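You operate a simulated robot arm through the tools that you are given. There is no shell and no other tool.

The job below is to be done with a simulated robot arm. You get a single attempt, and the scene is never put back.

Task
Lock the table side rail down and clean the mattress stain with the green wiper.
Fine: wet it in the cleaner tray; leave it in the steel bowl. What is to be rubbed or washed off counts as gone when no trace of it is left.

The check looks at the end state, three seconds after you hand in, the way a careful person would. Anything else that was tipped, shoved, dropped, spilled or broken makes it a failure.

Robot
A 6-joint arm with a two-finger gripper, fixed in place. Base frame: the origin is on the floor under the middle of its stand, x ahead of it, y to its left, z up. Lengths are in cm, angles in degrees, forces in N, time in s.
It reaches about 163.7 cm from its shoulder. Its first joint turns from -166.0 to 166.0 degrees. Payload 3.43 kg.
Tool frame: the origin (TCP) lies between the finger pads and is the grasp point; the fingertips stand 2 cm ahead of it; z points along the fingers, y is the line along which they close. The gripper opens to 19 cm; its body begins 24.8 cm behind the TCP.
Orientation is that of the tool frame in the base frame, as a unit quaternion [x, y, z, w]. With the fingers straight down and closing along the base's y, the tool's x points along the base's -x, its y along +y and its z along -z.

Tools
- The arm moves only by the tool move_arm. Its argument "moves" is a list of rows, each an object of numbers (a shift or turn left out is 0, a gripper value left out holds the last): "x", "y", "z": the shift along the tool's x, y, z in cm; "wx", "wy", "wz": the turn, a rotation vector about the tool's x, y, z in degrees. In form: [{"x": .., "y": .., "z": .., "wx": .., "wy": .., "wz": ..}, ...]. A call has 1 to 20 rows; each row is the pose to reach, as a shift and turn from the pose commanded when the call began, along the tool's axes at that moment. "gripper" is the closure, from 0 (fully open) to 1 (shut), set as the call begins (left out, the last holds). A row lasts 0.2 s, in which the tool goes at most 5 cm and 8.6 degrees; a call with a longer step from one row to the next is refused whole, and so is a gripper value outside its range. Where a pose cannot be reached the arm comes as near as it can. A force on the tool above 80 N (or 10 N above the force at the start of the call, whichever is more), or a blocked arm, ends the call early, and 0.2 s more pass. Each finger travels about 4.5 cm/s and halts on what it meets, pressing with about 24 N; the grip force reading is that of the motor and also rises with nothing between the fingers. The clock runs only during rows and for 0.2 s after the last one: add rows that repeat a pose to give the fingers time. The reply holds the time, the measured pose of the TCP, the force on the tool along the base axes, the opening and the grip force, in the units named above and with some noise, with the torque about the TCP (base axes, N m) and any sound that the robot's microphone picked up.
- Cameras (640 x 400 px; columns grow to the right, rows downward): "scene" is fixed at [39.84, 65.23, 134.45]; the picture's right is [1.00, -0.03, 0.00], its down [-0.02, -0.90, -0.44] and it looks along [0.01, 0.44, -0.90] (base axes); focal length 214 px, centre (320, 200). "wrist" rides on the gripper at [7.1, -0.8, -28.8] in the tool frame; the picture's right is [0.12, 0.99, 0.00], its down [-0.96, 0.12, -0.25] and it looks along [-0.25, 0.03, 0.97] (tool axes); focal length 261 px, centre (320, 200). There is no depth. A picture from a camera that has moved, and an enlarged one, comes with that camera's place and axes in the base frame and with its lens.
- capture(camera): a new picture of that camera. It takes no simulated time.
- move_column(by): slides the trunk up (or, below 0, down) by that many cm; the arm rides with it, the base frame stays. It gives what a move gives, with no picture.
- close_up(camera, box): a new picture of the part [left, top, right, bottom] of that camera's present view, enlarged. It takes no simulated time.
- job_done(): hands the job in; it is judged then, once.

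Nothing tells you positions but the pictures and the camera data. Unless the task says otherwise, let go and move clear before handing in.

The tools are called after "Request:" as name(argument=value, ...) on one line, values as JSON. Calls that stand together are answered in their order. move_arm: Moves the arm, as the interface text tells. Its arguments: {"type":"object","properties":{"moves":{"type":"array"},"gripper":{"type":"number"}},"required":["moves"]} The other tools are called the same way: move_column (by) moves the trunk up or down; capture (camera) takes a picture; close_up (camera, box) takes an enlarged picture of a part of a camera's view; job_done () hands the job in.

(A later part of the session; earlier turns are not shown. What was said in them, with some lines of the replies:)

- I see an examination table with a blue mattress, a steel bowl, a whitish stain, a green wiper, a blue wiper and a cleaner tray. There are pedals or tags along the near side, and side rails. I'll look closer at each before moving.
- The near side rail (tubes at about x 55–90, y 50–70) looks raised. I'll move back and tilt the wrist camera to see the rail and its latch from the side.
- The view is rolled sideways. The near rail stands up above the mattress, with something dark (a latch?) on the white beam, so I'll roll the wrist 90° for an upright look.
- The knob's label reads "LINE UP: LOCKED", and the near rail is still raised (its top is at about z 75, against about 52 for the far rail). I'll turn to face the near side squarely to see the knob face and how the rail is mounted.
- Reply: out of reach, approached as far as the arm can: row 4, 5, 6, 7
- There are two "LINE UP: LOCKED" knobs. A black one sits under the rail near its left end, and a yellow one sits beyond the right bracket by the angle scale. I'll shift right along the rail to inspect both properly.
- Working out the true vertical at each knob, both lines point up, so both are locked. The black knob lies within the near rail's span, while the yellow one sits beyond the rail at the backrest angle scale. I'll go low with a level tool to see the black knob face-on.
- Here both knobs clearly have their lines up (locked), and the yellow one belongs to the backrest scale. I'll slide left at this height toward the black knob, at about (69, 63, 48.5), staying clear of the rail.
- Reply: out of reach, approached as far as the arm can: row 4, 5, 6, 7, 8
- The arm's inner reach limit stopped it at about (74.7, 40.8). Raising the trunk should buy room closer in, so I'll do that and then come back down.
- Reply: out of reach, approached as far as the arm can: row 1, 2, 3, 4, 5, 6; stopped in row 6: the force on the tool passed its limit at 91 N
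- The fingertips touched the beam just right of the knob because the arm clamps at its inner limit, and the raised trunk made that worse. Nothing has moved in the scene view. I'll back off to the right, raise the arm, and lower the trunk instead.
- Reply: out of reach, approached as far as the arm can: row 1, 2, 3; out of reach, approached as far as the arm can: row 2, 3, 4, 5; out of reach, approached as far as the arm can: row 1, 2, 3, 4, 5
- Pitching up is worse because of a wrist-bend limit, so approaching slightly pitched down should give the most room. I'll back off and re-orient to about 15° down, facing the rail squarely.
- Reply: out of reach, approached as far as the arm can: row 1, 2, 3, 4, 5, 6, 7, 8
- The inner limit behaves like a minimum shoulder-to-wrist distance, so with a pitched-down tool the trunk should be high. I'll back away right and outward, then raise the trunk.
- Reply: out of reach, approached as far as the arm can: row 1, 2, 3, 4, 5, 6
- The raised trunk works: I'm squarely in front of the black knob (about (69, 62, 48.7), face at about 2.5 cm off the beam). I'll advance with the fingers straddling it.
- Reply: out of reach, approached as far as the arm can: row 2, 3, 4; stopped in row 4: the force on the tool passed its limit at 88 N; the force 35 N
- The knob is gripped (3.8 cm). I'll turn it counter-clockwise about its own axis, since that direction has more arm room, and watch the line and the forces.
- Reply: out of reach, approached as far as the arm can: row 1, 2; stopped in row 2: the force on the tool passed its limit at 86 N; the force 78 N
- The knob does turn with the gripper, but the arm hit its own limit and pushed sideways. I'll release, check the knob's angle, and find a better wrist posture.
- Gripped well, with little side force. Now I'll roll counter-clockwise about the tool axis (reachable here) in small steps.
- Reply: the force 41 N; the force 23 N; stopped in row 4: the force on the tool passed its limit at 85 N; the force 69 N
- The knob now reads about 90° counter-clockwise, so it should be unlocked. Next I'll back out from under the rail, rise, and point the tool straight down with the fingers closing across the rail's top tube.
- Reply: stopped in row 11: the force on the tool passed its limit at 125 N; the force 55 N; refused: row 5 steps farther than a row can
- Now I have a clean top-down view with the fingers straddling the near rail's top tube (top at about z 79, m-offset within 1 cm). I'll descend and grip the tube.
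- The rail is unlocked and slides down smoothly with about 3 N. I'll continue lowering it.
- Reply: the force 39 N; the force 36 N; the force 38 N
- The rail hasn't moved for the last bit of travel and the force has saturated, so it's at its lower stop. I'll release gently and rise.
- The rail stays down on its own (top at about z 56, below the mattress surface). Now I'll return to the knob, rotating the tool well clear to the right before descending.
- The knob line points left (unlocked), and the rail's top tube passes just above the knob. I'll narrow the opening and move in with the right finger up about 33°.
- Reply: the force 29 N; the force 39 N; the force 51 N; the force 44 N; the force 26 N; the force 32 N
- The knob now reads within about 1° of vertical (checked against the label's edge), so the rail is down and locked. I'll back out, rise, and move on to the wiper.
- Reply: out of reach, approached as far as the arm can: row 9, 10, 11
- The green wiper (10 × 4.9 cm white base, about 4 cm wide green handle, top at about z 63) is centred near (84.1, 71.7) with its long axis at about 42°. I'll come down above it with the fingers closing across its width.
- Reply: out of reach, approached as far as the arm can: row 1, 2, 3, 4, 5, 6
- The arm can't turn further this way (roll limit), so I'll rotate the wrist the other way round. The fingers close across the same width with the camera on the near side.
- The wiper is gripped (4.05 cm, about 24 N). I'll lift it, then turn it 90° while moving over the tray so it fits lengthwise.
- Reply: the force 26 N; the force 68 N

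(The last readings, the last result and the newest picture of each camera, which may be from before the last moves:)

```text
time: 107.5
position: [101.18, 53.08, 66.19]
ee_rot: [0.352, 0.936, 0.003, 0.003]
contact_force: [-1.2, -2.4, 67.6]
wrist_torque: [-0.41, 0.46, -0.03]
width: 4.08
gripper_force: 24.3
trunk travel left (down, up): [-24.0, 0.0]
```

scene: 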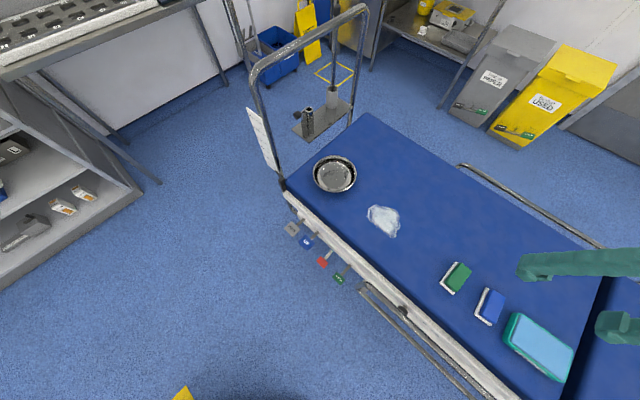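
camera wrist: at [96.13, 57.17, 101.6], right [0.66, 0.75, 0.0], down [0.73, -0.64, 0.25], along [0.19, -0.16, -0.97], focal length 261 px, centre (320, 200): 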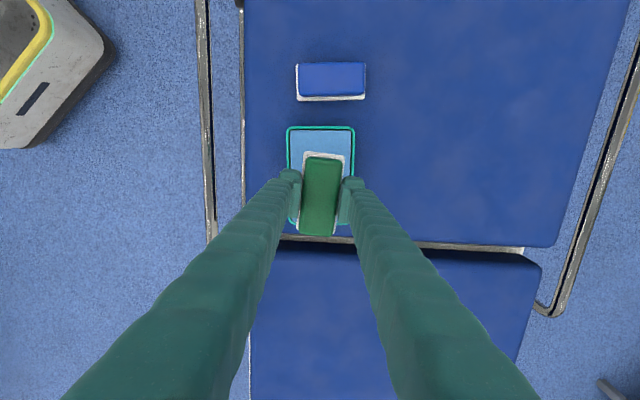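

Request:
move_arm(moves=[{"z": -0.5}, {"x": 0.7, "z": -0.5}, {"x": 1.2, "z": -0.5}, {"z": -0.5}, {"x": -1.2, "z": -0.5}, {"z": -0.5}, {"z": -0.5}])

Request:
move_arm(moves=[{"z": -2}, {"z": -5}, {"z": -9}, {"z": -9}])

Request:
close_up(camera="wrist", box=[220, 90, 420, 250])

Request:
close_up(camera="scene", box=[480, 250, 640, 390])

```text
time: 109.2
position: [100.82, 53.36, 66.29]
ee_rot: [0.351, 0.937, 0.002, 0.001]
contact_force: [4.1, -6.8, 26.2]
wrist_torque: [-0.3, 0.0, 0.01]
width: 4.06
gripper_force: 24.3
trunk travel left (down, up): [-24.0, 0.0]
```

```text
time: 110.2
position: [101.17, 53.02, 75.32]
ee_rot: [0.352, 0.936, 0.002, 0.0]
contact_force: [-0.1, 0.0, 0.2]
wrist_torque: [0.01, -0.03, -0.02]
width: 4.04
gripper_force: 23.8
trunk travel left (down, up): [-24.0, 0.0]
```

```text
2.50 times, centred on (320, 170) of wrist
camera zoom: at [95.01, 56.88, 104.09], right [0.56, 0.83, 0.0], down [0.8, -0.55, 0.25], along [0.21, -0.14, -0.97], focal length 652 px, centre (320, 275)
```

zoom: 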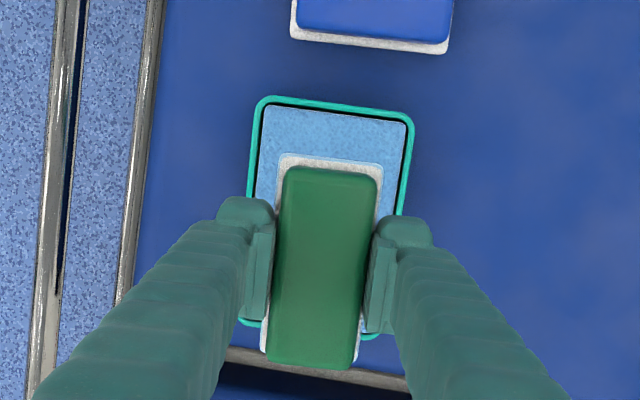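

```text
2.86 times, centred on (560, 320) of scene
camera zoom: at [39.84, 65.23, 134.45], right [1.0, -0.03, 0.0], down [-0.02, -0.9, -0.44], along [0.01, 0.44, -0.9], focal length 613 px, centre (-366, -143)
```

zoom: 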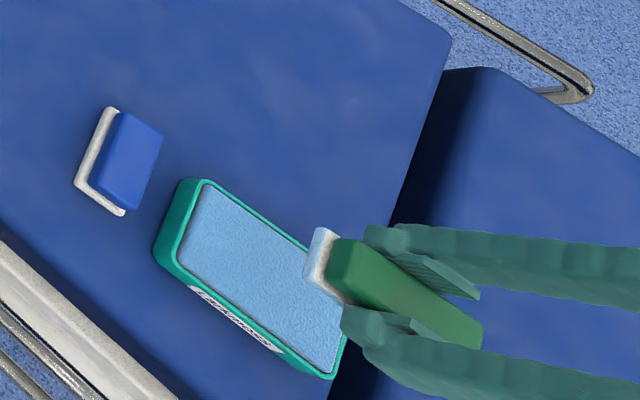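

The wiper's base has turned slightly bluish, so it's wet. I'll carry it over to the stain (centre about (65.5, 92.8), 14 × 11 cm).

Request:
move_arm(moves=[{"x": 4.4, "y": -0.2}, {"x": 8.8, "y": -0.5}, {"x": 13.2, "y": -0.7}, {"x": 17.6, "y": -0.9}, {"x": 22, "y": -1.2}, {"x": 26.4, "y": -1.4}, {"x": 30.8, "y": -1.6}, {"x": 35.2, "y": -1.9}, {"x": 39.6, "y": -2.1}, {"x": 44, "y": -2.3}, {"x": 48.5, "y": -2.6}, {"x": 48.5, "y": -2.6}])

Request:
capture(camera="wrist")

Request:
close_up(camera="scene", box=[280, 130, 480, 280])

```text
time: 112.8
position: [63.06, 83.24, 75.06]
ee_rot: [0.352, 0.936, 0.001, 0.001]
contact_force: [-0.9, 1.0, -1.5]
wrist_torque: [0.01, -0.01, -0.03]
width: 4.07
gripper_force: 23.6
trunk travel left (down, up): [-24.0, 0.0]
```

```text
taken
camera wrist: at [57.13, 87.16, 103.69], right [0.57, 0.82, 0.0], down [0.8, -0.55, 0.25], along [0.21, -0.14, -0.97], focal length 261 px, centre (320, 200)
```

wrist: 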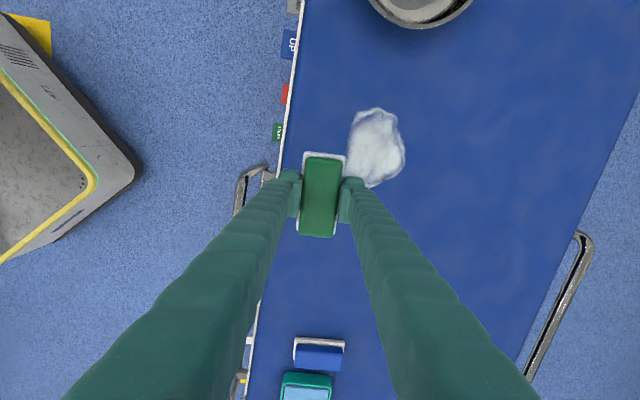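

```text
2.67 times, centred on (380, 205) of scene
camera zoom: at [39.84, 65.23, 134.45], right [1.0, -0.03, 0.0], down [-0.02, -0.9, -0.44], along [0.01, 0.44, -0.9], focal length 572 px, centre (160, 187)
```

zoom: 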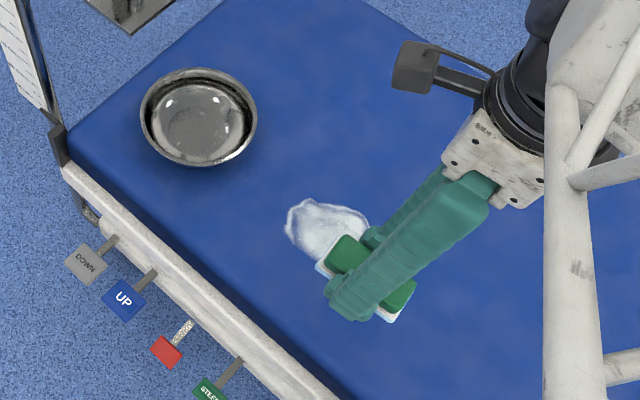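

Request:
move_arm(moves=[{"z": 3.5}, {"z": 7}, {"z": 10}, {"z": 11}, {"z": 11}])

Request:
move_arm(moves=[{"z": 0.4}, {"z": 0.8}, {"z": 0.8}])

```text
time: 114.0
position: [62.86, 83.17, 64.08]
ee_rot: [0.352, 0.936, 0.001, 0.001]
contact_force: [0.2, 0.6, -1.2]
wrist_torque: [-0.02, 0.0, 0.0]
width: 4.1
gripper_force: 23.8
trunk travel left (down, up): [-24.0, 0.0]
```

```text
time: 114.8
position: [62.74, 83.2, 63.27]
ee_rot: [0.352, 0.936, 0.0, 0.001]
contact_force: [0.5, -0.5, -1.5]
wrist_torque: [-0.03, -0.02, 0.01]
width: 4.05
gripper_force: 24.5
trunk travel left (down, up): [-24.0, 0.0]
```

Request:
move_arm(moves=[{"z": 0.15}, {"z": 0.3}, {"z": 0.3}])

Request:
close_up(camera="scene", box=[330, 190, 450, 270])

```text
time: 115.5
position: [62.93, 83.11, 62.86]
ee_rot: [0.351, 0.936, 0.001, 0.002]
contact_force: [0.4, -0.7, -0.6]
wrist_torque: [0.01, -0.02, 0.0]
width: 4.07
gripper_force: 23.6
trunk travel left (down, up): [-24.0, 0.0]
```

```text
5.00 times, centred on (390, 230) of scene
camera zoom: at [39.84, 65.23, 134.45], right [1.0, -0.03, 0.0], down [-0.02, -0.9, -0.44], along [0.01, 0.44, -0.9], focal length 1072 px, centre (-30, 50)
```

zoom: 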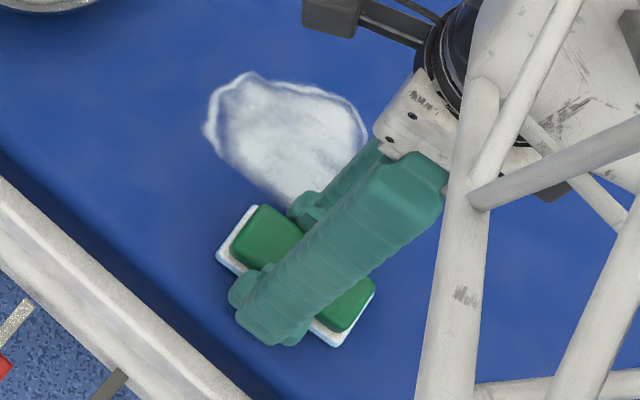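

Request:
move_arm(moves=[{"z": 0.15}, {"z": 0.3}, {"z": 0.3}])

```text
time: 116.3
position: [62.88, 83.16, 62.88]
ee_rot: [0.352, 0.936, 0.003, 0.0]
contact_force: [-2.6, -0.8, 26.2]
wrist_torque: [-0.16, 0.11, -0.02]
width: 4.08
gripper_force: 23.7
trunk travel left (down, up): [-24.0, 0.0]
```

Contact is at TCP z of about 62.9, with about 26 N. I'll start the first lane strokes across the stain.

Request:
move_arm(moves=[{"y": 2, "z": -0.05}, {"y": 4, "z": -0.05}, {"y": 6, "z": -0.05}, {"y": 8, "z": -0.05}, {"y": 10, "z": -0.05}, {"y": 12, "z": -0.05}, {"y": 14, "z": -0.05}, {"y": 16, "z": -0.05}, {"y": 18, "z": -0.05}, {"y": 18, "z": -0.05}])

Request:
capture(camera="wrist")

Request:
close_up(camera="scene", box=[330, 170, 450, 260])

```text
time: 118.5
position: [74.93, 96.63, 62.83]
ee_rot: [0.352, 0.936, 0.002, 0.002]
contact_force: [-2.8, -0.9, 23.9]
wrist_torque: [-0.11, 0.11, 0.0]
width: 4.04
gripper_force: 23.6
trunk travel left (down, up): [-24.0, 0.0]
```

```text
taken
camera wrist: at [68.89, 100.48, 91.58], right [0.56, 0.83, 0.0], down [0.8, -0.55, 0.25], along [0.21, -0.14, -0.97], focal length 261 px, centre (320, 200)
```

wrist: 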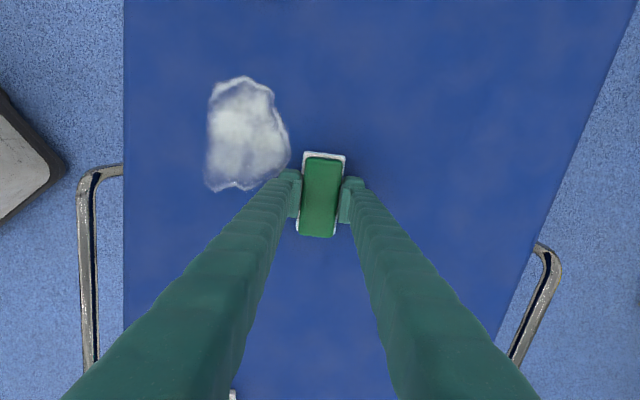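

```text
4.44 times, centred on (390, 215) of scene
camera zoom: at [39.84, 65.23, 134.45], right [1.0, -0.03, 0.0], down [-0.02, -0.9, -0.44], along [0.01, 0.44, -0.9], focal length 953 px, centre (9, 133)
```

zoom: 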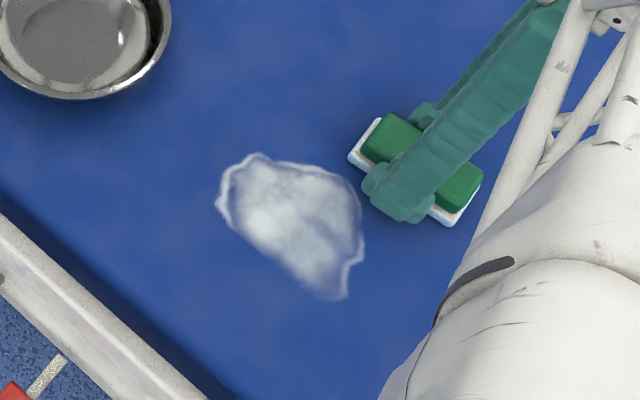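

Request:
move_arm(moves=[{"y": -3.6}, {"y": -7.2}, {"y": -10.8}, {"y": -14.4}, {"y": -18}, {"x": 3, "y": -18}, {"x": 3, "y": -14.4}, {"x": 3, "y": -10.8}, {"x": 3, "y": -7.2}, {"x": 3, "y": -3.6}, {"x": 3}, {"x": 6}, {"x": 6, "y": -3.6}, {"x": 6, "y": -7.2}, {"x": 6, "y": -10.8}, {"x": 6, "y": -14.4}, {"x": 6, "y": -18}, {"x": 9, "y": -18}])

Request:
move_arm(moves=[{"y": 3.6}, {"y": 7.2}, {"y": 10.8}, {"y": 14.4}, {"y": 18}, {"x": -3, "y": 18}, {"x": -3, "y": 14.4}, {"x": -3, "y": 10.8}, {"x": -3, "y": 7.2}, {"x": -3, "y": 3.6}, {"x": -3}, {"x": -6}, {"x": -6, "y": 3.6}, {"x": -6, "y": 7.2}, {"x": -6, "y": 10.8}, {"x": -6, "y": 14.4}, {"x": -6, "y": 18}, {"x": -9, "y": 18}])

Request:
capture(camera="wrist")

Request:
close_up(camera="scene", box=[330, 170, 450, 260])

```text
time: 122.3
position: [56.17, 88.95, 62.81]
ee_rot: [0.352, 0.936, 0.001, 0.001]
contact_force: [-2.8, -0.1, 13.2]
wrist_torque: [-0.25, -0.04, -0.05]
width: 4.06
gripper_force: 24.5
trunk travel left (down, up): [-24.0, 0.0]
```

```text
time: 126.2
position: [74.71, 96.65, 62.86]
ee_rot: [0.353, 0.936, 0.002, 0.001]
contact_force: [-0.9, 0.3, 28.1]
wrist_torque: [0.15, 0.34, -0.26]
width: 4.06
gripper_force: 23.3
trunk travel left (down, up): [-24.0, 0.0]
```

```text
taken
camera wrist: at [68.67, 100.52, 91.56], right [0.57, 0.82, 0.01], down [0.8, -0.55, 0.25], along [0.21, -0.14, -0.97], focal length 261 px, centre (320, 200)
```

wrist: 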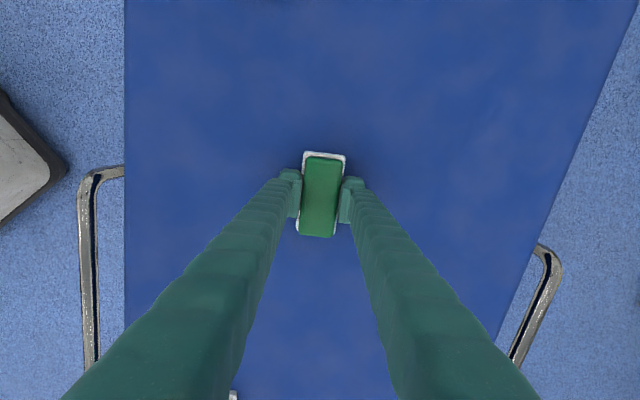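

```text
4.44 times, centred on (390, 215) of scene
camera zoom: at [39.84, 65.23, 134.45], right [1.0, -0.03, 0.0], down [-0.02, -0.9, -0.44], along [0.01, 0.44, -0.9], focal length 953 px, centre (9, 133)
```

zoom: 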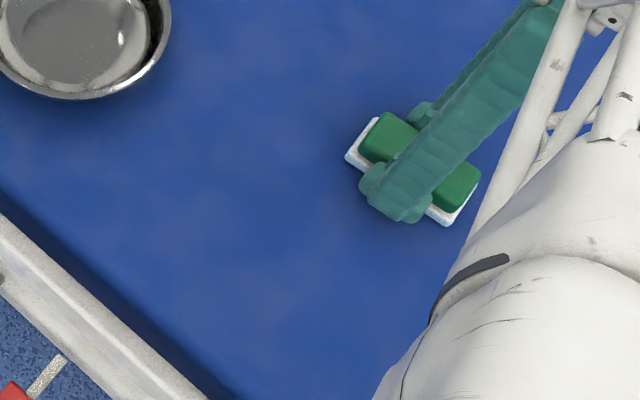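

The stain looks gone. I'll check closely for faint traces before putting the wiper away.

Request:
close_up(camera="wrist", box=[180, 60, 320, 200])

Request:
close_up(camera="scene", box=[350, 185, 430, 255])

```text
2.86 times, centred on (250, 130) of wrist
camera zoom: at [68.67, 100.52, 91.56], right [0.57, 0.82, 0.01], down [0.8, -0.55, 0.25], along [0.21, -0.14, -0.97], focal length 745 px, centre (520, 400)
```

zoom: 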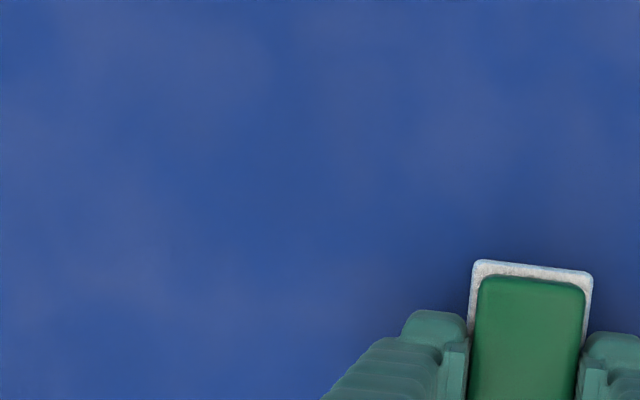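

```text
5.71 times, centred on (390, 220) of scene
camera zoom: at [39.84, 65.23, 134.45], right [1.0, -0.03, 0.0], down [-0.02, -0.9, -0.44], along [0.01, 0.44, -0.9], focal length 1226 px, centre (-80, 86)
```

zoom: 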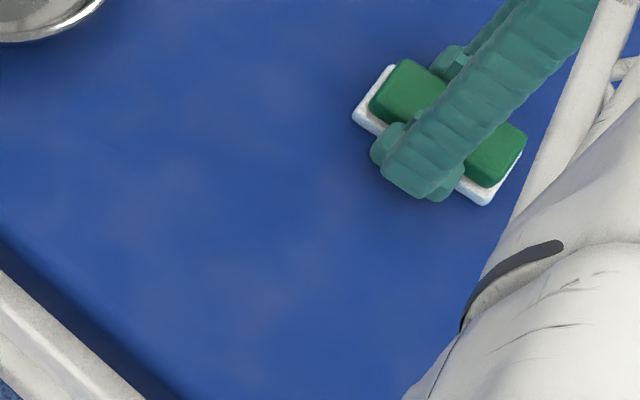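

The surface looks clean; the pale mottling is the mattress's own pattern. One more thorough raster with wider margins will make sure no trace is left.

Request:
move_arm(moves=[{"x": -1.5, "y": -3.6}, {"x": -1.5, "y": -7.2}, {"x": -1.5, "y": -10.8}, {"x": -1.5, "y": -14.4}, {"x": -1.5, "y": -18}, {"x": 2, "y": -18}, {"x": 2, "y": -14.4}, {"x": 2, "y": -10.8}, {"x": 2, "y": -7.2}, {"x": 2, "y": -3.6}, {"x": 2}, {"x": 5}, {"x": 5, "y": -3.6}, {"x": 5, "y": -7.2}, {"x": 5, "y": -10.8}, {"x": 5, "y": -14.4}, {"x": 5, "y": -18}, {"x": 8, "y": -18}])

Request:
move_arm(moves=[{"y": 3.6}, {"y": 7.2}, {"y": 10.8}, {"y": 14.4}, {"y": 18}, {"x": 2.5, "y": 18}, {"x": 2.5, "y": 14.4}, {"x": 2.5, "y": 10.8}, {"x": 2.5, "y": 7.2}, {"x": 2.5, "y": 3.6}, {"x": 2.5}, {"x": 0}, {"x": -4}, {"x": -4, "y": 3.6}, {"x": -4, "y": 7.2}, {"x": -4, "y": 10.8}, {"x": -4, "y": 14.4}, {"x": -4, "y": 18}, {"x": -4, "y": 18}])

Request:
capture(camera="wrist")

Request:
capture(camera="scene")

```text
time: 129.9
position: [57.0, 88.31, 62.76]
ee_rot: [0.351, 0.936, 0.002, 0.002]
contact_force: [7.0, -6.3, 44.7]
wrist_torque: [-0.42, -0.17, 0.2]
width: 4.04
gripper_force: 24.0
trunk travel left (down, up): [-24.0, 0.0]
```

```text
time: 133.9
position: [71.72, 99.31, 62.9]
ee_rot: [0.352, 0.936, 0.001, 0.001]
contact_force: [-0.5, 0.0, -0.9]
wrist_torque: [-0.02, 0.02, 0.01]
width: 4.05
gripper_force: 23.9
trunk travel left (down, up): [-24.0, 0.0]
```

```text
taken
camera wrist: at [65.8, 103.14, 91.6], right [0.56, 0.83, 0.0], down [0.8, -0.55, 0.25], along [0.21, -0.14, -0.97], focal length 261 px, centre (320, 200)
```

wrist: 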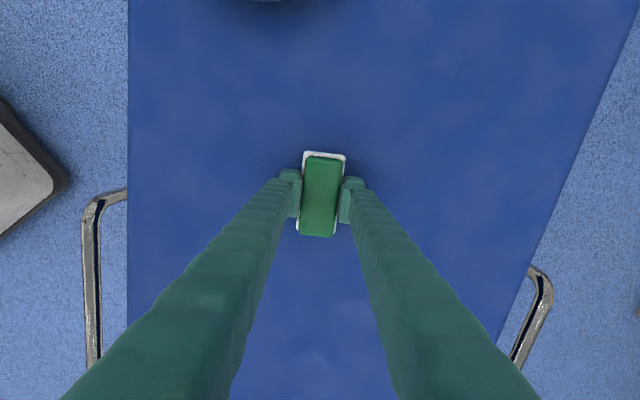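

```text
taken
```

scene: 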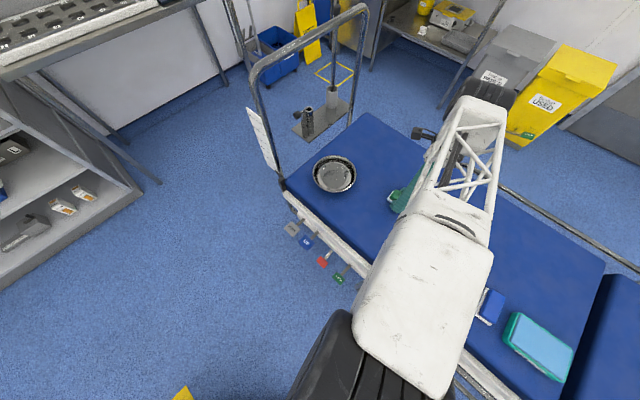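

The mattress is clean. I'll lift the wiper and carry it over the bowl (rim centre about (46.6, 111), z about 64).

Request:
move_arm(moves=[{"z": -3}, {"z": -7}, {"z": -11}, {"z": -14}, {"x": 3.8, "y": -1.1, "z": -14}, {"x": 7.6, "y": -2.2, "z": -14}, {"x": 11.4, "y": -3.3, "z": -14}, {"x": 15.2, "y": -4.4, "z": -14}, {"x": 19, "y": -5.5, "z": -14}, {"x": 22.8, "y": -6.6, "z": -14}, {"x": 26.6, "y": -7.7, "z": -14}, {"x": 26.6, "y": -7.7, "z": -14}])

Request:
capture(camera="wrist")

Request:
close_up(camera="scene", box=[270, 110, 450, 250])

```text
time: 136.6
position: [46.88, 110.97, 76.43]
ee_rot: [0.352, 0.936, 0.0, 0.001]
contact_force: [-0.5, -0.3, -0.8]
wrist_torque: [-0.03, -0.01, 0.02]
width: 4.08
gripper_force: 23.9
out of reach, approached as far as the arm can: row 4
trunk travel left (down, up): [-24.0, 0.0]
```

```text
taken
camera wrist: at [40.81, 115.02, 105.19], right [0.57, 0.82, 0.0], down [0.8, -0.55, 0.25], along [0.21, -0.14, -0.97], focal length 261 px, centre (320, 200)
```

wrist: 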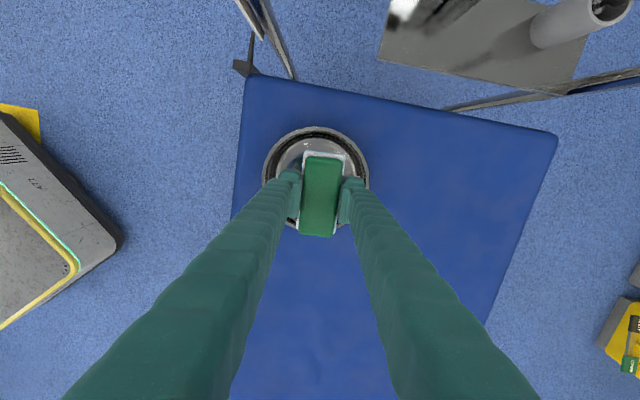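

```text
2.86 times, centred on (360, 180) of scene
camera zoom: at [39.84, 65.23, 134.45], right [1.0, -0.03, 0.0], down [-0.02, -0.9, -0.44], along [0.01, 0.44, -0.9], focal length 613 px, centre (206, 257)
```

zoom: 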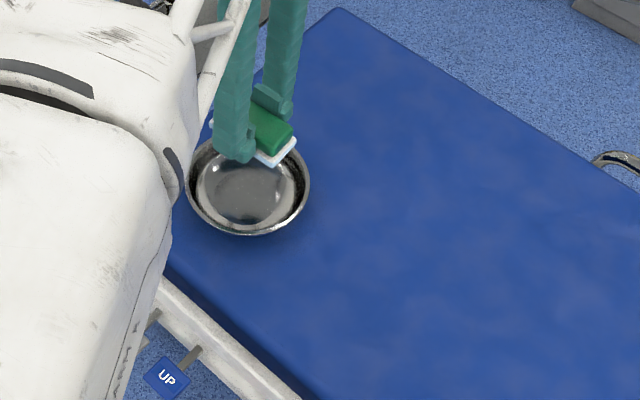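

Request:
move_arm(moves=[{"wz": -8.3}, {"wz": -16.6}, {"wz": -24.9}, {"wz": -33.2}, {"wz": -41.5}, {"wz": -49.8}, {"wz": -58.1}, {"wz": -66.4}, {"wz": -74.7}, {"wz": -83}, {"wz": -83}])

Request:
capture(camera="wrist")

Request:
capture(camera="scene")

```text
time: 138.9
position: [46.86, 111.12, 76.72]
ee_rot: [-0.358, 0.934, 0.001, 0.001]
contact_force: [-0.4, -0.7, -0.9]
wrist_torque: [-0.02, 0.03, 0.02]
width: 4.07
gripper_force: 24.1
trunk travel left (down, up): [-24.0, 0.0]
```

```text
taken
camera wrist: at [41.88, 105.66, 105.35], right [-0.75, 0.66, 0.0], down [0.64, 0.73, 0.25], along [0.17, 0.19, -0.97], focal length 261 px, centre (320, 200)
```

wrist: 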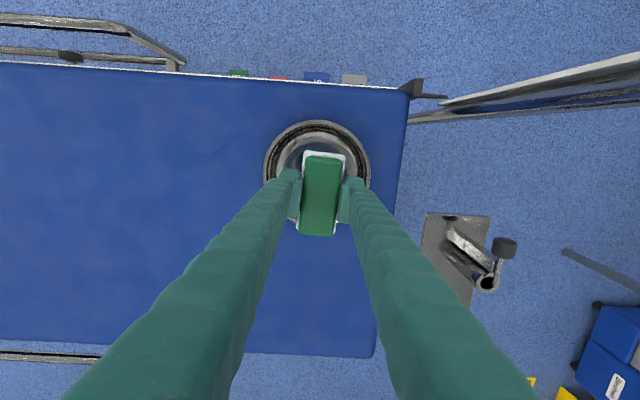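

```text
taken
```

scene: 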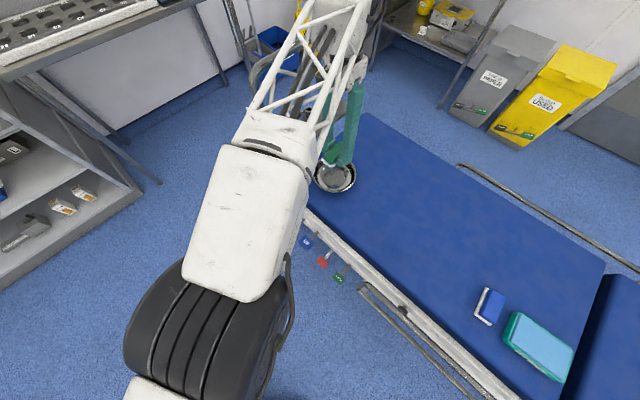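

Request:
close_up(camera="wrist", box=[240, 100, 400, 250])

Request:
close_up(camera="scene", box=[290, 80, 400, 200])

```text
2.67 times, centred on (320, 175) of wrist
camera zoom: at [41.88, 105.66, 105.35], right [-0.75, 0.66, 0.0], down [0.64, 0.73, 0.25], along [0.17, 0.19, -0.97], focal length 695 px, centre (320, 267)
```

zoom: 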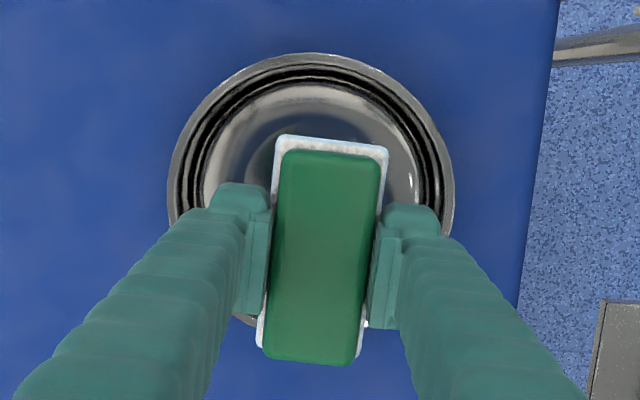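

```text
3.33 times, centred on (345, 140) of scene
camera zoom: at [39.84, 65.23, 134.45], right [1.0, -0.03, 0.0], down [-0.02, -0.9, -0.44], along [0.01, 0.44, -0.9], focal length 715 px, centre (237, 400)
```

zoom: 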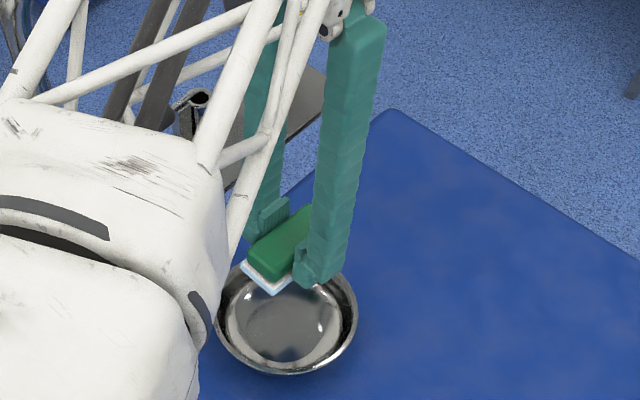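

Request:
move_arm(moves=[{"x": 0.6, "y": -0.3, "z": 2}, {"x": 1.08, "y": -0.5, "z": 5}, {"x": 1.08, "y": -0.5, "z": 7}, {"x": 1.08, "y": -0.5, "z": 7}])

Request:
close_up(camera="wrist", box=[240, 100, 400, 250])

Request:
close_up(camera="scene", box=[290, 110, 400, 200])

```text
time: 139.9
position: [46.34, 109.94, 70.03]
ee_rot: [-0.356, 0.934, 0.0, 0.002]
contact_force: [-0.6, -0.6, 0.5]
wrist_torque: [0.01, 0.03, 0.02]
width: 4.06
gripper_force: 24.0
trunk travel left (down, up): [-24.0, 0.0]
```

```text
2.67 times, centred on (320, 175) of wrist
camera zoom: at [41.41, 104.46, 98.56], right [-0.75, 0.66, 0.0], down [0.64, 0.73, 0.25], along [0.17, 0.19, -0.97], focal length 695 px, centre (320, 267)
```

zoom: 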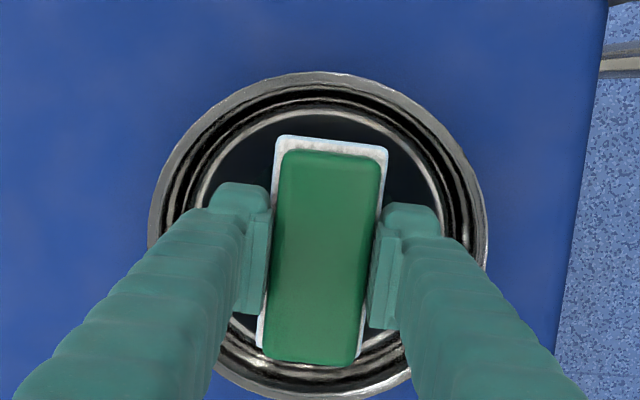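

```text
4.44 times, centred on (345, 155) of scene
camera zoom: at [39.84, 65.23, 134.45], right [1.0, -0.03, 0.0], down [-0.02, -0.9, -0.44], along [0.01, 0.44, -0.9], focal length 953 px, centre (209, 400)
```

zoom: 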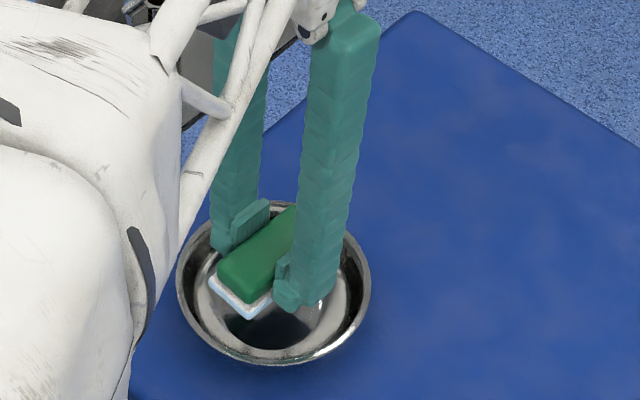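

Request:
move_arm(moves=[{"z": 1}, {"z": 2}, {"z": 3}, {"z": 3.5}, {"z": 3.5}])

Request:
close_up(camera="wrist", box=[240, 100, 400, 250])

Request:
close_up(camera="scene", box=[290, 110, 400, 200])

```text
time: 141.2
position: [46.36, 109.98, 66.24]
ee_rot: [-0.356, 0.934, 0.0, 0.0]
contact_force: [0.3, -0.3, -0.1]
wrist_torque: [0.0, 0.0, -0.01]
width: 4.05
gripper_force: 24.3
trunk travel left (down, up): [-24.0, 0.0]
```

```text
2.67 times, centred on (320, 175) of wrist
camera zoom: at [41.42, 104.59, 94.9], right [-0.75, 0.66, 0.0], down [0.64, 0.73, 0.25], along [0.17, 0.19, -0.97], focal length 695 px, centre (320, 267)
```

zoom: 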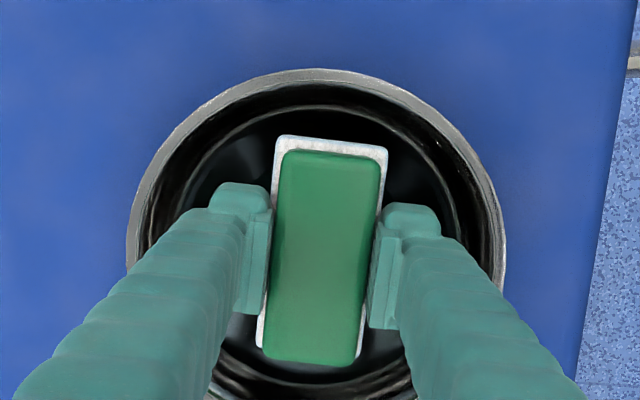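

```text
4.44 times, centred on (345, 155) of scene
camera zoom: at [39.84, 65.23, 134.45], right [1.0, -0.03, 0.0], down [-0.02, -0.9, -0.44], along [0.01, 0.44, -0.9], focal length 953 px, centre (209, 400)
```

zoom: 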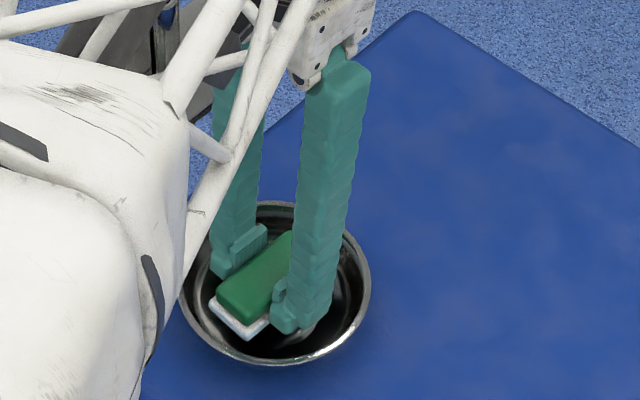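

Request:
move_arm(moves=[{"z": 0.4}, {"z": 0.8}, {"z": 1.2}, {"z": 1.2}])

```text
time: 142.2
position: [46.2, 109.95, 64.97]
ee_rot: [-0.356, 0.934, 0.0, 0.001]
contact_force: [-0.3, 0.2, -0.2]
wrist_torque: [0.0, 0.01, -0.02]
width: 4.07
gripper_force: 23.7
trunk travel left (down, up): [-24.0, 0.0]
```

Request:
move_arm(moves=[{"z": 0.3}, {"z": 0.6}, {"z": 0.6}])

Request:
close_up(camera="wrist", box=[240, 100, 400, 250])

Request:
close_up(camera="scene", box=[300, 120, 380, 200])

```text
time: 142.9
position: [46.2, 110.1, 64.5]
ee_rot: [-0.357, 0.934, 0.0, 0.002]
contact_force: [0.3, 0.3, 4.8]
wrist_torque: [-0.05, 0.2, 0.01]
width: 4.08
gripper_force: 23.8
trunk travel left (down, up): [-24.0, 0.0]
```

```text
2.67 times, centred on (320, 175) of wrist
camera zoom: at [41.43, 104.54, 93.12], right [-0.75, 0.66, 0.0], down [0.64, 0.73, 0.25], along [0.17, 0.19, -0.97], focal length 695 px, centre (320, 267)
```

zoom: 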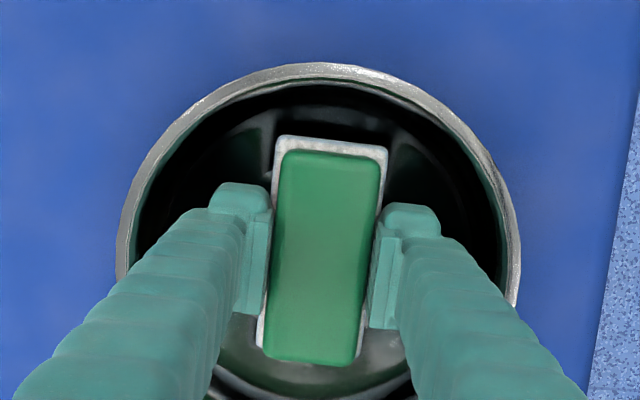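

```text
5.00 times, centred on (340, 160) of scene
camera zoom: at [39.84, 65.23, 134.45], right [1.0, -0.03, 0.0], down [-0.02, -0.9, -0.44], along [0.01, 0.44, -0.9], focal length 1072 px, centre (220, 400)
```

zoom: 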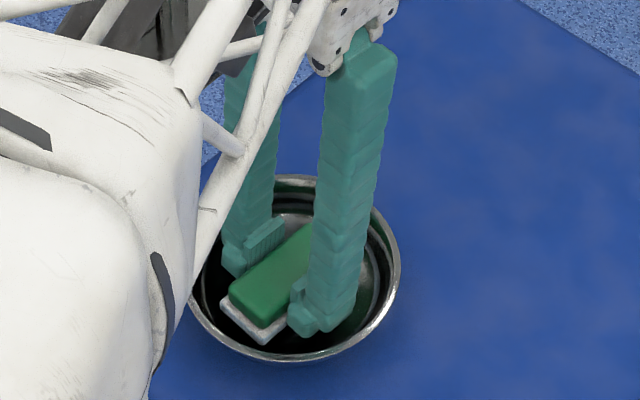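

The wiper rests lightly on the bowl's floor (about 5 N). I'll open just enough to release, then lift straight out.

Request:
move_arm(moves=[{}, {}, {}], gripper=0.725)

Request:
move_arm(moves=[{"z": -1}, {"z": -3}, {"z": -6}, {"z": -10}, {"z": -14}, {"z": -14}])

Request:
capture(camera="wrist")

Request:
close_up(camera="scene", box=[290, 110, 400, 200])

```text
time: 143.8
position: [46.22, 109.95, 64.46]
ee_rot: [-0.356, 0.934, 0.001, 0.001]
contact_force: [0.0, -0.9, 0.0]
wrist_torque: [-0.02, 0.01, 0.01]
width: 5.22
gripper_force: 0.1
trunk travel left (down, up): [-24.0, 0.0]
```

```text
time: 145.2
position: [46.34, 110.0, 78.36]
ee_rot: [-0.357, 0.934, 0.0, 0.002]
contact_force: [-0.3, -0.9, 0.4]
wrist_torque: [0.03, -0.03, 0.01]
width: 5.25
gripper_force: 0.1
trunk travel left (down, up): [-24.0, 0.0]
```

```text
taken
camera wrist: at [41.4, 104.57, 107.23], right [-0.75, 0.66, 0.0], down [0.64, 0.73, 0.25], along [0.17, 0.19, -0.97], focal length 261 px, centre (320, 200)
```

wrist: 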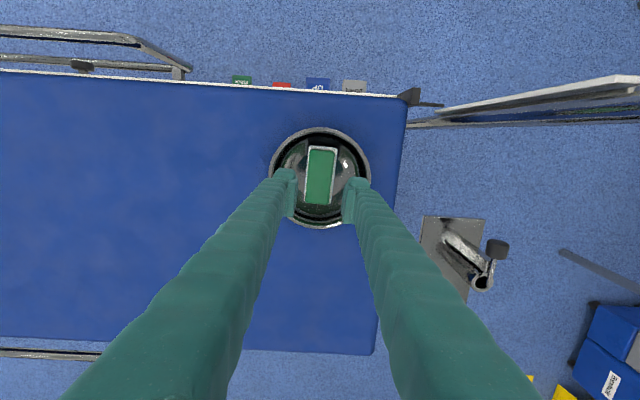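

```text
4.44 times, centred on (345, 155) of scene
camera zoom: at [39.84, 65.23, 134.45], right [1.0, -0.03, 0.0], down [-0.02, -0.9, -0.44], along [0.01, 0.44, -0.9], focal length 953 px, centre (209, 400)
```

zoom: 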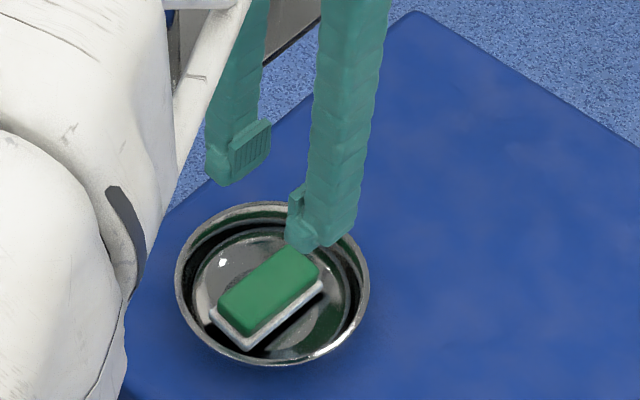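

The wiper is lying flat in the bowl. I'll move the arm clear and inspect the mattress, rail and knob once more.

Request:
move_arm(moves=[{"x": 0.5, "y": -2, "z": -3}, {"x": 2, "y": -6, "z": -5}, {"x": 3.5, "y": -10.2, "z": -6.5}, {"x": 5.1, "y": -14.4, "z": -8.2}, {"x": 6.7, "y": -18.6, "z": -10}, {"x": 8.3, "y": -22.8, "z": -11.7}, {"x": 9.9, "y": -27, "z": -13.3}, {"x": 11.5, "y": -31.1, "z": -15}, {"x": 13.1, "y": -35.2, "z": -16.6}, {"x": 13.1, "y": -35.2, "z": -16.6}])

Request:
capture(camera="wrist")

Request:
capture(camera="scene")

```text
time: 147.3
position: [59.8, 75.15, 94.93]
ee_rot: [-0.357, 0.934, 0.0, 0.001]
contact_force: [-1.1, -0.3, 0.0]
wrist_torque: [0.06, -0.03, -0.02]
width: 5.25
gripper_force: 0.1
trunk travel left (down, up): [-24.0, 0.0]
```

```text
taken
camera wrist: at [54.99, 69.72, 123.72], right [-0.75, 0.66, 0.0], down [0.64, 0.73, 0.25], along [0.17, 0.19, -0.97], focal length 261 px, centre (320, 200)
```

wrist: 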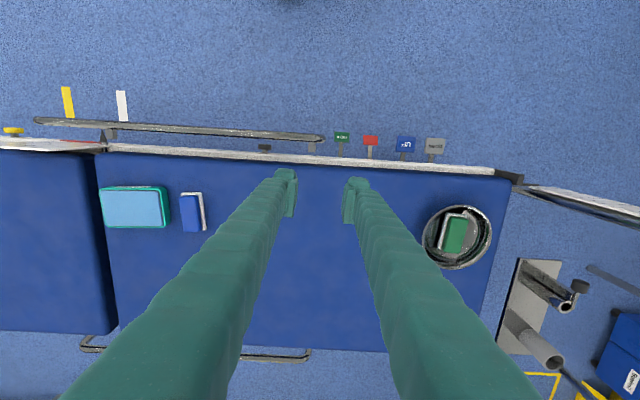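

```text
taken
```

scene: 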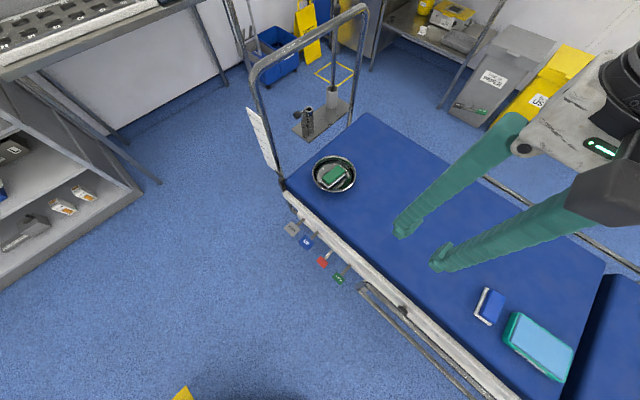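

Request:
close_up(camera="scene", box=[335, 170, 435, 265])

Request:
close_up(camera="scene", box=[340, 260, 480, 380])

Request:
close_up(camera="wrist", box=[260, 150, 500, 300])

Request:
close_up(camera="wrist", box=[220, 110, 340, 185])

```text
4.21 times, centred on (385, 218) of scene
camera zoom: at [39.84, 65.23, 134.45], right [1.0, -0.03, 0.0], down [-0.02, -0.9, -0.44], along [0.01, 0.44, -0.9], focal length 903 px, centre (46, 126)
```

zoom: 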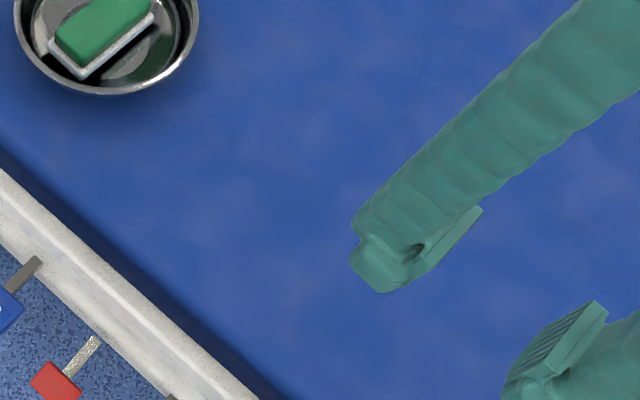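

```text
3.33 times, centred on (410, 320) of scene
camera zoom: at [39.84, 65.23, 134.45], right [1.0, -0.03, 0.0], down [-0.02, -0.9, -0.44], along [0.01, 0.44, -0.9], focal length 715 px, centre (20, -200)
```

zoom: 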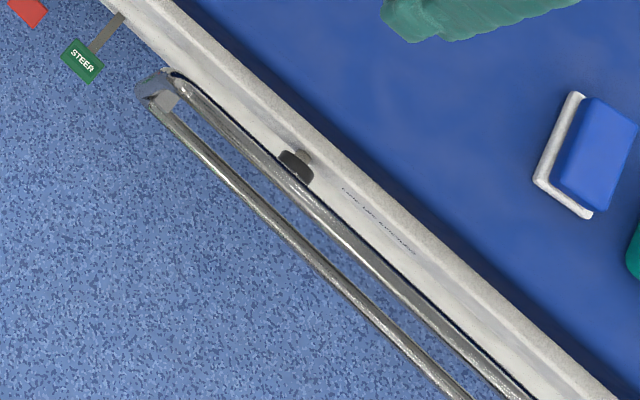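

```text
2.67 times, centred on (380, 225) of wrist
camera zoom: at [54.99, 69.72, 123.72], right [-0.75, 0.66, 0.0], down [0.64, 0.73, 0.25], along [0.17, 0.19, -0.97], focal length 695 px, centre (160, 133)
```

zoom: 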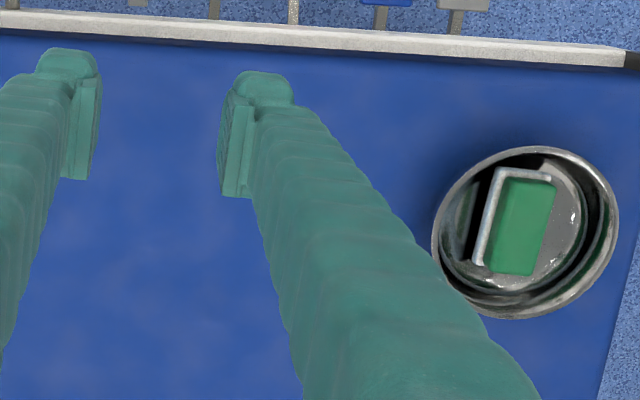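

```text
5.33 times, centred on (280, 148) of wrist
camera zoom: at [54.99, 69.72, 123.72], right [-0.75, 0.66, 0.0], down [0.64, 0.73, 0.25], along [0.17, 0.19, -0.97], focal length 1390 px, centre (533, 480)
```

zoom: 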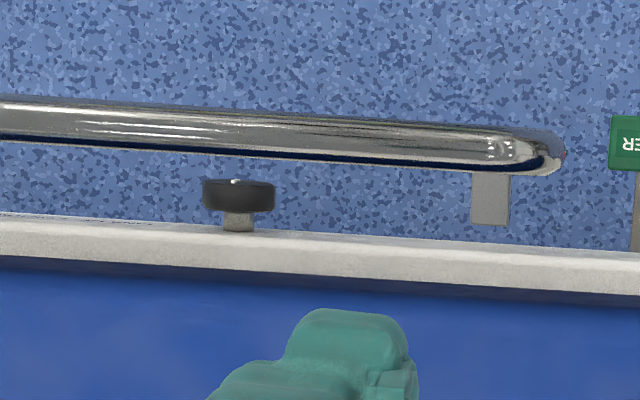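

Request:
move_arm(moves=[{"x": 0.6, "y": -4.4, "z": -0.6}, {"x": 1.3, "y": -8.9, "z": -1.2}, {"x": 1.9, "y": -13.4, "z": -1.8}, {"x": 2.5, "y": -17.8, "z": -2.5}, {"x": 3.2, "y": -22.3, "z": -3.1}, {"x": 3.8, "y": -26.8, "z": -3.8}, {"x": 4.5, "y": -31.2, "z": -4.4}, {"x": 5.1, "y": -35.7, "z": -5}, {"x": 5.1, "y": -35.7, "z": -5}])

Request:
capture(camera="scene")

Request:
close_up(camera="scene", box=[335, 170, 435, 265])

Request:
capture(camera="wrist")

```text
time: 149.3
position: [79.73, 44.82, 99.92]
ee_rot: [-0.357, 0.934, 0.001, 0.002]
contact_force: [0.2, 1.4, 1.1]
wrist_torque: [0.02, 0.01, 0.04]
width: 5.21
gripper_force: 0.0
trunk travel left (down, up): [-24.0, 0.0]
```

```text
taken
```

scene: 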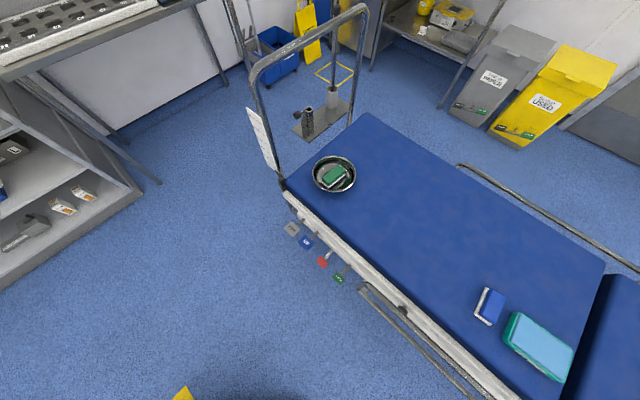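

```text
4.21 times, centred on (385, 218) of scene
camera zoom: at [39.84, 65.23, 134.45], right [1.0, -0.03, 0.0], down [-0.02, -0.9, -0.44], along [0.01, 0.44, -0.9], focal length 903 px, centre (46, 126)
```

zoom: 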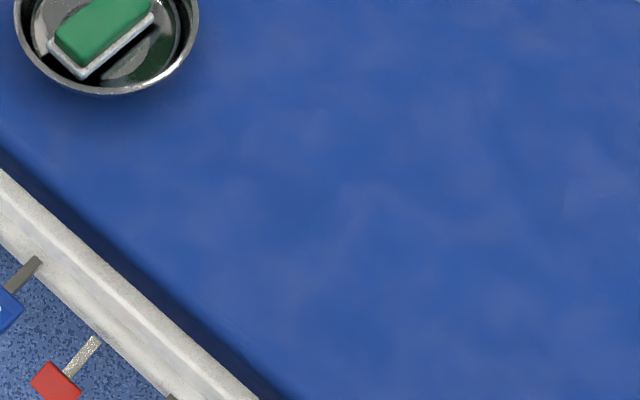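

```text
taken
camera wrist: at [74.96, 39.49, 128.68], right [-0.75, 0.66, 0.0], down [0.64, 0.73, 0.25], along [0.17, 0.19, -0.97], focal length 261 px, centre (320, 200)
```

wrist: 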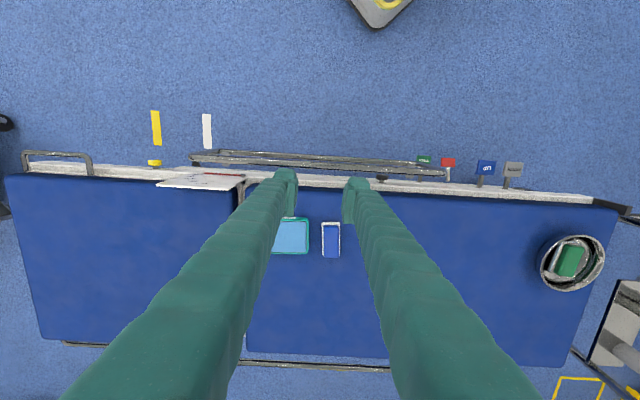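

Request:
close_up(camera="scene", box=[358, 195, 412, 245])

Request:
close_up(camera="scene", box=[440, 190, 494, 240])

Request:
close_up(camera="wrist", box=[400, 190, 560, 310])

```text
8.00 times, centred on (385, 220) of scene
camera zoom: at [39.84, 65.23, 134.45], right [1.0, -0.03, 0.0], down [-0.02, -0.9, -0.44], along [0.01, 0.44, -0.9], focal length 1716 px, centre (-200, 40)
```

zoom: 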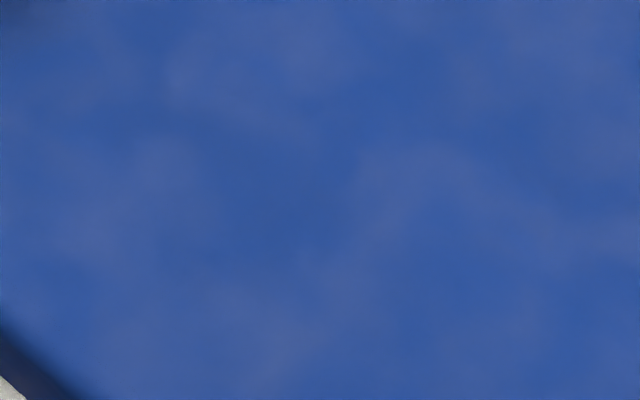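

```text
8.00 times, centred on (467, 215) of scene
camera zoom: at [39.84, 65.23, 134.45], right [1.0, -0.03, 0.0], down [-0.02, -0.9, -0.44], along [0.01, 0.44, -0.9], focal length 1716 px, centre (-856, 80)
```

zoom: 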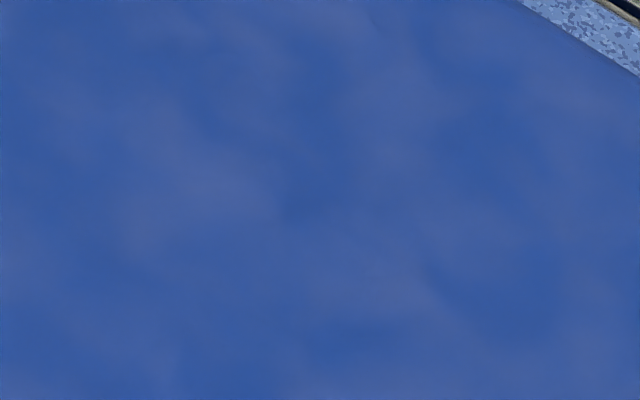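

```text
3.33 times, centred on (480, 250) of wrist
camera zoom: at [74.96, 39.49, 128.68], right [-0.75, 0.66, 0.0], down [0.64, 0.73, 0.25], along [0.17, 0.19, -0.97], focal length 869 px, centre (-213, 33)
```

zoom: 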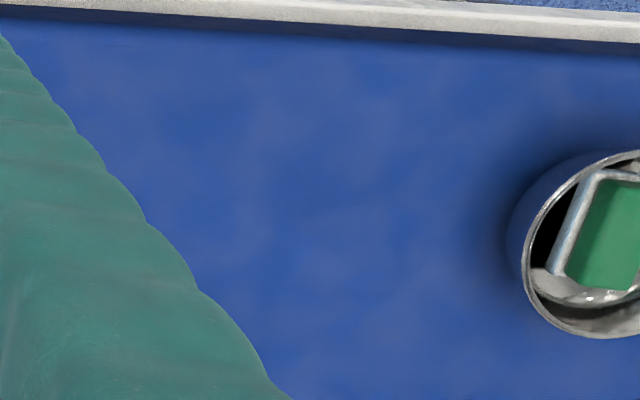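

Everything checks out, so I'm handing in. The near rail sits at its lower stop, level with the far one, and its black knob's line points up. The mattress shows no trace of the stain. The green wiper lies in the steel bowl, and the arm is clear.

Request:
job_done()

```text
The job is handed in.
```

The side rail is locked down, the mattress stain is gone, and the green wiper is in the steel bowl. I handed the job in; no result came back.

- **Rail:** The rail is at its lower stop, level with the far rail. I turned its black knob to unlock it, lowered the rail, then turned the knob back. The line points up to within about 1°.
- **Stain:** I wet the green wiper in the cleaner tray and rubbed the whole area in two full rounds of strokes. Close-up pictures from both cameras show no trace, only the mattress's own pale mottling.
- **Wiper:** It lies flat in the bowl, and the gripper is open and clear.

While I worked at the knob, the gripper bumped the table's side beam and the rail a few times, hard enough to stop the arm. Nothing else looked moved, tipped or spilled in the pictures. The blue wiper, the tray and the bowl were where they started.
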